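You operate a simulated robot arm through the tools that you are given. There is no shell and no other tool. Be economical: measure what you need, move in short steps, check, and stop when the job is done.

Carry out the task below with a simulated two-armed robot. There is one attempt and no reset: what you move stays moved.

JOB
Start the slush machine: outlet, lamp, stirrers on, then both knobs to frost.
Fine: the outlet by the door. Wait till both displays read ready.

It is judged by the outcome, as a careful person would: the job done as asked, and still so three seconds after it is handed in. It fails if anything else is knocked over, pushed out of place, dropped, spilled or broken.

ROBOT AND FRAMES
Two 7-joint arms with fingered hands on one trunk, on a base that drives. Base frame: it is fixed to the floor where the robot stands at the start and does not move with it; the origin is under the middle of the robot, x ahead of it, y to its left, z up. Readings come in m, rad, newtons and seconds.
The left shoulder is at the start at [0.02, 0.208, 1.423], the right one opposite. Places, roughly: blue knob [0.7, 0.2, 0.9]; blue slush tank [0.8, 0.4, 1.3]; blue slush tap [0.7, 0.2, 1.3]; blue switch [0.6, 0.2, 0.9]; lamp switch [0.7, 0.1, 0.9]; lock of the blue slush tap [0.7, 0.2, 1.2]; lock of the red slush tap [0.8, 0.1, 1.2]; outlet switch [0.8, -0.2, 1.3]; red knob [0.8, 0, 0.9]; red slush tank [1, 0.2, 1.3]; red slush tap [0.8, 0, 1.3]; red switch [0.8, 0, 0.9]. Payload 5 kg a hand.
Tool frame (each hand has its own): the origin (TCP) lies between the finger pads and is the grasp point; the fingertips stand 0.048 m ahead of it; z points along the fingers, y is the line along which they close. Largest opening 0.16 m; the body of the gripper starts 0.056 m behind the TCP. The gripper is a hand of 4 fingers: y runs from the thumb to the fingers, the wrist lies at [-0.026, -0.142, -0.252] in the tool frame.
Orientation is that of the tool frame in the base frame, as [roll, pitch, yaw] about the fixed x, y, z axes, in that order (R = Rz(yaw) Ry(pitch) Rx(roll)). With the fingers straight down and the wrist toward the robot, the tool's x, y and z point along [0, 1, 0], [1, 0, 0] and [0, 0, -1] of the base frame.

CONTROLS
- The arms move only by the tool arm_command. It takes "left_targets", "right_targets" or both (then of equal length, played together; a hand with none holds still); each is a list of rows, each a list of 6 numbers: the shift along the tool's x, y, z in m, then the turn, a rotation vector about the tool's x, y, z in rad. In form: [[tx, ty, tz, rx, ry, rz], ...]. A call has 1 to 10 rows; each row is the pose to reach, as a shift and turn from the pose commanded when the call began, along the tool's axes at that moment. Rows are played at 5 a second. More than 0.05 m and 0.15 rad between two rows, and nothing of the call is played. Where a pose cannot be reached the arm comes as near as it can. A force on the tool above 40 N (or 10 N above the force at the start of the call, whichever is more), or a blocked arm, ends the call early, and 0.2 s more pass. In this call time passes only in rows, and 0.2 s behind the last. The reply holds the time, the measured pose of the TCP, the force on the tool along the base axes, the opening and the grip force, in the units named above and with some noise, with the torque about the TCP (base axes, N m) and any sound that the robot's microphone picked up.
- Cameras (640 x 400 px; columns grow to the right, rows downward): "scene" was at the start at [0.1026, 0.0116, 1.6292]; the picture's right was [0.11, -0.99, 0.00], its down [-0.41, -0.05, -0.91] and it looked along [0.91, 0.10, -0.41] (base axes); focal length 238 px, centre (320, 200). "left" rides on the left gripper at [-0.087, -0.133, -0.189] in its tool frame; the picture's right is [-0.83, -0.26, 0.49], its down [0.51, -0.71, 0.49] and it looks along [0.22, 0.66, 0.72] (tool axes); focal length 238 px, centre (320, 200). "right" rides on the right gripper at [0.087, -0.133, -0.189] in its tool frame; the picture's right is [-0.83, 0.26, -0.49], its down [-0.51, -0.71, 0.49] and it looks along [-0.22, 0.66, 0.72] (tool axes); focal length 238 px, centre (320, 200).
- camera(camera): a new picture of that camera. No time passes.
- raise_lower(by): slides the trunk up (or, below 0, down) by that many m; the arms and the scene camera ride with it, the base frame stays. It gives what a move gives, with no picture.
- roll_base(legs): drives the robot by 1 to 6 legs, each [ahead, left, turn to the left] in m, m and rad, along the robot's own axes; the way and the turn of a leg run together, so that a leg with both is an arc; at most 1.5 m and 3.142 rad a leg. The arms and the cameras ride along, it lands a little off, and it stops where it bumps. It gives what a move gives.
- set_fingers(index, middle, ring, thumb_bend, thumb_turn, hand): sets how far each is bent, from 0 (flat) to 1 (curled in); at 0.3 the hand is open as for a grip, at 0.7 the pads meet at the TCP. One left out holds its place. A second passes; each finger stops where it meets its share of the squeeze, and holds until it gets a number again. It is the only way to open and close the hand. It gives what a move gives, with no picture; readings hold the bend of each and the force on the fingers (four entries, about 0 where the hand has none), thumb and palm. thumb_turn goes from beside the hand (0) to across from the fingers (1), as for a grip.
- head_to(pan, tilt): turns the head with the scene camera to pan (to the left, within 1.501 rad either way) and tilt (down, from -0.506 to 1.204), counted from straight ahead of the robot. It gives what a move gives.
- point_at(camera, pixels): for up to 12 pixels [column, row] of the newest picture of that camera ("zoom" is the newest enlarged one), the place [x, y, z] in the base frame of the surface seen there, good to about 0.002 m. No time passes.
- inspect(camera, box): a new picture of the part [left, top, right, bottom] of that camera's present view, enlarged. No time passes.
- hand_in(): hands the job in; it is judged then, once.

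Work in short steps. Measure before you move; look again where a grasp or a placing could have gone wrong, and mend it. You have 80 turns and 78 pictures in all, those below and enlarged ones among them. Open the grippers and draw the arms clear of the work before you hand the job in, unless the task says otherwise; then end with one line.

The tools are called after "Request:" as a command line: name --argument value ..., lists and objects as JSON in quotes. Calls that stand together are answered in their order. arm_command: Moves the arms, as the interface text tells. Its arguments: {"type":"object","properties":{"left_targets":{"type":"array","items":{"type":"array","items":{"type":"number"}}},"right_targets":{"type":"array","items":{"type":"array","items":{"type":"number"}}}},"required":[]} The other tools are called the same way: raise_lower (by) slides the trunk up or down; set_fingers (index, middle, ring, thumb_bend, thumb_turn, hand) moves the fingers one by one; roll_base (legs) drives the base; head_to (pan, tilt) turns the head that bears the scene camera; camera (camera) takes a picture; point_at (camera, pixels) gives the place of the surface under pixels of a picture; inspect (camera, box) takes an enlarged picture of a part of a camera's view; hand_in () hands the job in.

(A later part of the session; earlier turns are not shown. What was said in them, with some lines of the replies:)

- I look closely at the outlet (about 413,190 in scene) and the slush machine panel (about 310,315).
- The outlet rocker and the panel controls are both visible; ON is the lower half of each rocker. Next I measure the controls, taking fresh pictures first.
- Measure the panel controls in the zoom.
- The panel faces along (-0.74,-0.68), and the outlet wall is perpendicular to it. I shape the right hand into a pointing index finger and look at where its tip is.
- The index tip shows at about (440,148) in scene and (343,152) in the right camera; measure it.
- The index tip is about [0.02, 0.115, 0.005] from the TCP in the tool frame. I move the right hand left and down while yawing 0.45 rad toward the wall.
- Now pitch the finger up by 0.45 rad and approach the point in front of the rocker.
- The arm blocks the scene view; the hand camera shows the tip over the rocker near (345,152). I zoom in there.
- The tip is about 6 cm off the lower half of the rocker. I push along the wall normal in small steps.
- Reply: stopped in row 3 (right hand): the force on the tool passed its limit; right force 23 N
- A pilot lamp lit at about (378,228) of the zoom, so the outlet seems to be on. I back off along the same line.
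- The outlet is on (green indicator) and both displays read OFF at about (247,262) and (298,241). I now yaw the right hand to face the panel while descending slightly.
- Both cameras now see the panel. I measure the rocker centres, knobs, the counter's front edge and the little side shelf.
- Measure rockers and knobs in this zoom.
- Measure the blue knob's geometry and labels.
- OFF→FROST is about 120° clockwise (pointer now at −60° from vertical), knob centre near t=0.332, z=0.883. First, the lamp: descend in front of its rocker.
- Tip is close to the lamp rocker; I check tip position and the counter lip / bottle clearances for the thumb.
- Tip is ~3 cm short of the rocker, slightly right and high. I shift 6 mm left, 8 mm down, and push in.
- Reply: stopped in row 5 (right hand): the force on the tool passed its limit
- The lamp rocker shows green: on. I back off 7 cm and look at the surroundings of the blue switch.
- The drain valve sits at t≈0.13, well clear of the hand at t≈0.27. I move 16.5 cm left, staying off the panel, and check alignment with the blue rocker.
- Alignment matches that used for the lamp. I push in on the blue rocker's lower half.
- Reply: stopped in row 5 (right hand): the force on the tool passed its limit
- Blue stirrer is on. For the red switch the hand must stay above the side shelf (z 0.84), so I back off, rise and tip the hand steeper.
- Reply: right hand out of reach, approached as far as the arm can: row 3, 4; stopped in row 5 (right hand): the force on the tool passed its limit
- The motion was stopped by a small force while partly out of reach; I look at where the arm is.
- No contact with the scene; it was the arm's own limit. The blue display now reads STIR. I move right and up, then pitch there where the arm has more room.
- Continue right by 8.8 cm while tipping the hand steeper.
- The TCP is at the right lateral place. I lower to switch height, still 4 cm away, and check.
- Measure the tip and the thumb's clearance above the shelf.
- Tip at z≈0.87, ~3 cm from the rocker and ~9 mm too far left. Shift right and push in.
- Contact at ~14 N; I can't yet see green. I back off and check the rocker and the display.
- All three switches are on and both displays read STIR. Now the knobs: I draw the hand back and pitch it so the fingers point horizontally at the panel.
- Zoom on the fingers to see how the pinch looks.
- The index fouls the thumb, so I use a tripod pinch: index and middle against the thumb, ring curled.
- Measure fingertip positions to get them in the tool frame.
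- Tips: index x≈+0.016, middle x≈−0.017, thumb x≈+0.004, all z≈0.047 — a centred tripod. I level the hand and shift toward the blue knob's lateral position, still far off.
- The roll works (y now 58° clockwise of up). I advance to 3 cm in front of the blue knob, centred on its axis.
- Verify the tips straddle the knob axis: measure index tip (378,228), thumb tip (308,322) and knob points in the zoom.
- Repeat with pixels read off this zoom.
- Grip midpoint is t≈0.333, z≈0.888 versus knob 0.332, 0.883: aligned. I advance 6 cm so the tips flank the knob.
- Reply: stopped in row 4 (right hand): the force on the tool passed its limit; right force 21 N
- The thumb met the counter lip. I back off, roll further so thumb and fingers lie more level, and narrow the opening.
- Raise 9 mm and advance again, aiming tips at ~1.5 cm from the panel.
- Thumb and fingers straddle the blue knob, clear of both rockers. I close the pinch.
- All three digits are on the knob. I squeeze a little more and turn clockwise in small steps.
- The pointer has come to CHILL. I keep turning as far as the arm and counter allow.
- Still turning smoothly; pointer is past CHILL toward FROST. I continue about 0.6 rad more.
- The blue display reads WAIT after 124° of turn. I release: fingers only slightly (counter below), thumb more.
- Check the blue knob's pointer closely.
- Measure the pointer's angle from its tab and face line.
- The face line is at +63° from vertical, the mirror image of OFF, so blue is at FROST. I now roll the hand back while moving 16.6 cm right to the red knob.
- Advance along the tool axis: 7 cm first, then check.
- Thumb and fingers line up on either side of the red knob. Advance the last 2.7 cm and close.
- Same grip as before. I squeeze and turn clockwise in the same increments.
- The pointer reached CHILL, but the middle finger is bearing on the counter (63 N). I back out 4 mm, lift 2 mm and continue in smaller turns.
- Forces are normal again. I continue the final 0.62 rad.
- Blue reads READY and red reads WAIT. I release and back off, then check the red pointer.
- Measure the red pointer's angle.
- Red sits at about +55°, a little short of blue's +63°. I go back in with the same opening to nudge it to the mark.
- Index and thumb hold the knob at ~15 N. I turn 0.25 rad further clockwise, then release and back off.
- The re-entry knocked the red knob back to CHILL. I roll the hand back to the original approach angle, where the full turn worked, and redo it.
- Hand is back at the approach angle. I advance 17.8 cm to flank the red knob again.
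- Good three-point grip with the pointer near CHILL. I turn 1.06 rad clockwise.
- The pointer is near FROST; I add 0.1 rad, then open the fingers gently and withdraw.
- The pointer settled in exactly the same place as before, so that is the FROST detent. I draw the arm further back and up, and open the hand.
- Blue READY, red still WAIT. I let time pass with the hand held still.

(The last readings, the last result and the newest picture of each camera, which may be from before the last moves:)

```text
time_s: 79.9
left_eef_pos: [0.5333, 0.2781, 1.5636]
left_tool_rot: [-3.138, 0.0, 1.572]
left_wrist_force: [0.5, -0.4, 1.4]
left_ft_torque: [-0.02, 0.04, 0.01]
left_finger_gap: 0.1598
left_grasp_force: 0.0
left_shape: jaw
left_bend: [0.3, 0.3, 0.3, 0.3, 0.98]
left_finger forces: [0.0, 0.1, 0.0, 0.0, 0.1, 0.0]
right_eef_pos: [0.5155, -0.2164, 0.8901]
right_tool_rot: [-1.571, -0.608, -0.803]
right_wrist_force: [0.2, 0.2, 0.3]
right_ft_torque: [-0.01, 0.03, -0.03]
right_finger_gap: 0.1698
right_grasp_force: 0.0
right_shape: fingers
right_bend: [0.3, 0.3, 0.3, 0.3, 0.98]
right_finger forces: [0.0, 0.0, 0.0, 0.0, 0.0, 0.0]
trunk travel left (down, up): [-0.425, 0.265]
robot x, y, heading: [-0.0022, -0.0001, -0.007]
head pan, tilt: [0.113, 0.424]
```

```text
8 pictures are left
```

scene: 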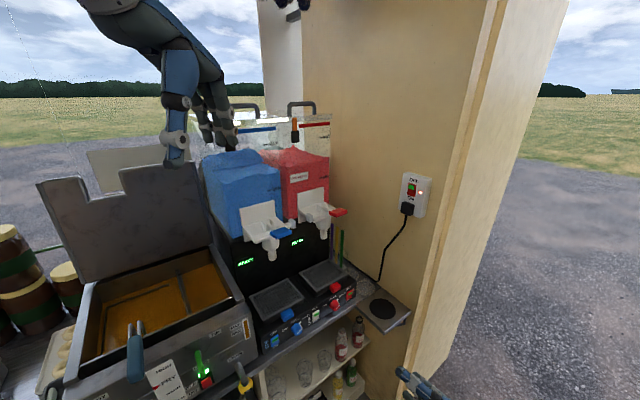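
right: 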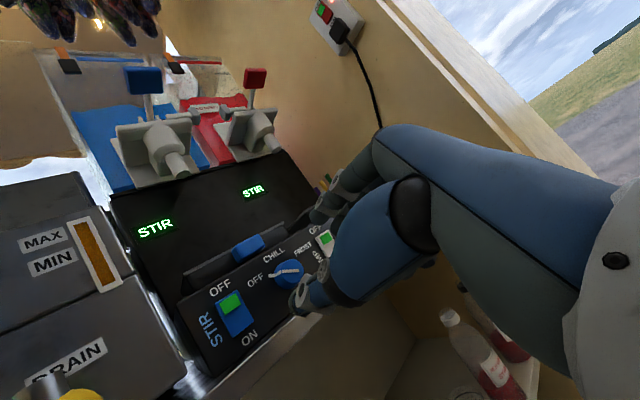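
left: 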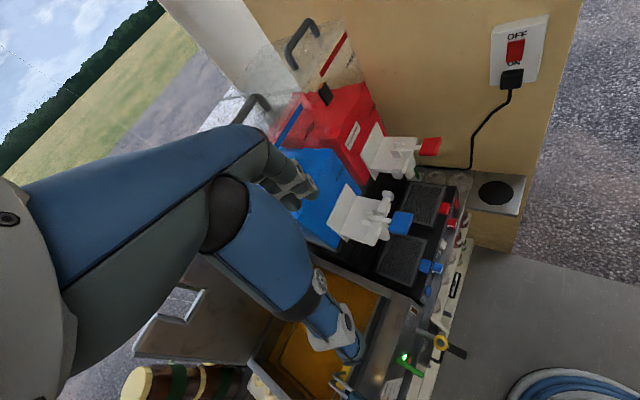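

Zoom on the displays and panel to read the final state.

Request:
inspect --camera "scene" --box '[225, 225, 375, 355]'

```text
3.08 times, centred on (300, 290) of scene
```

zoom: 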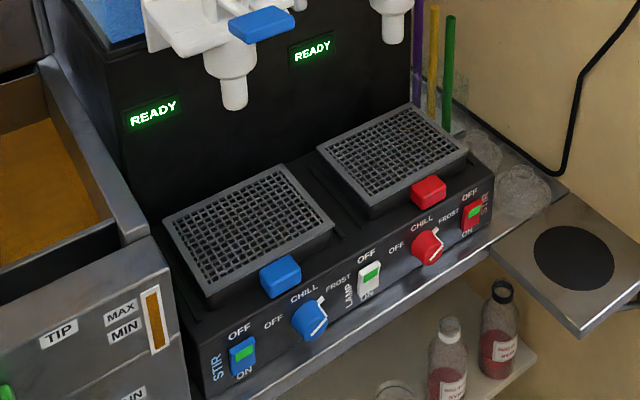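

Both displays read READY, all the switches are green, both knobs point at FROST, the hands are open and the arms are clear. I hand in.

Request:
hand_in

```text
The job is handed in.
```

The slush machine is running: the outlet, lamp and both stirrers are on, both knobs are at FROST and both displays read READY. I knocked the red knob back to CHILL while adjusting it and turned it to FROST again before handing in.
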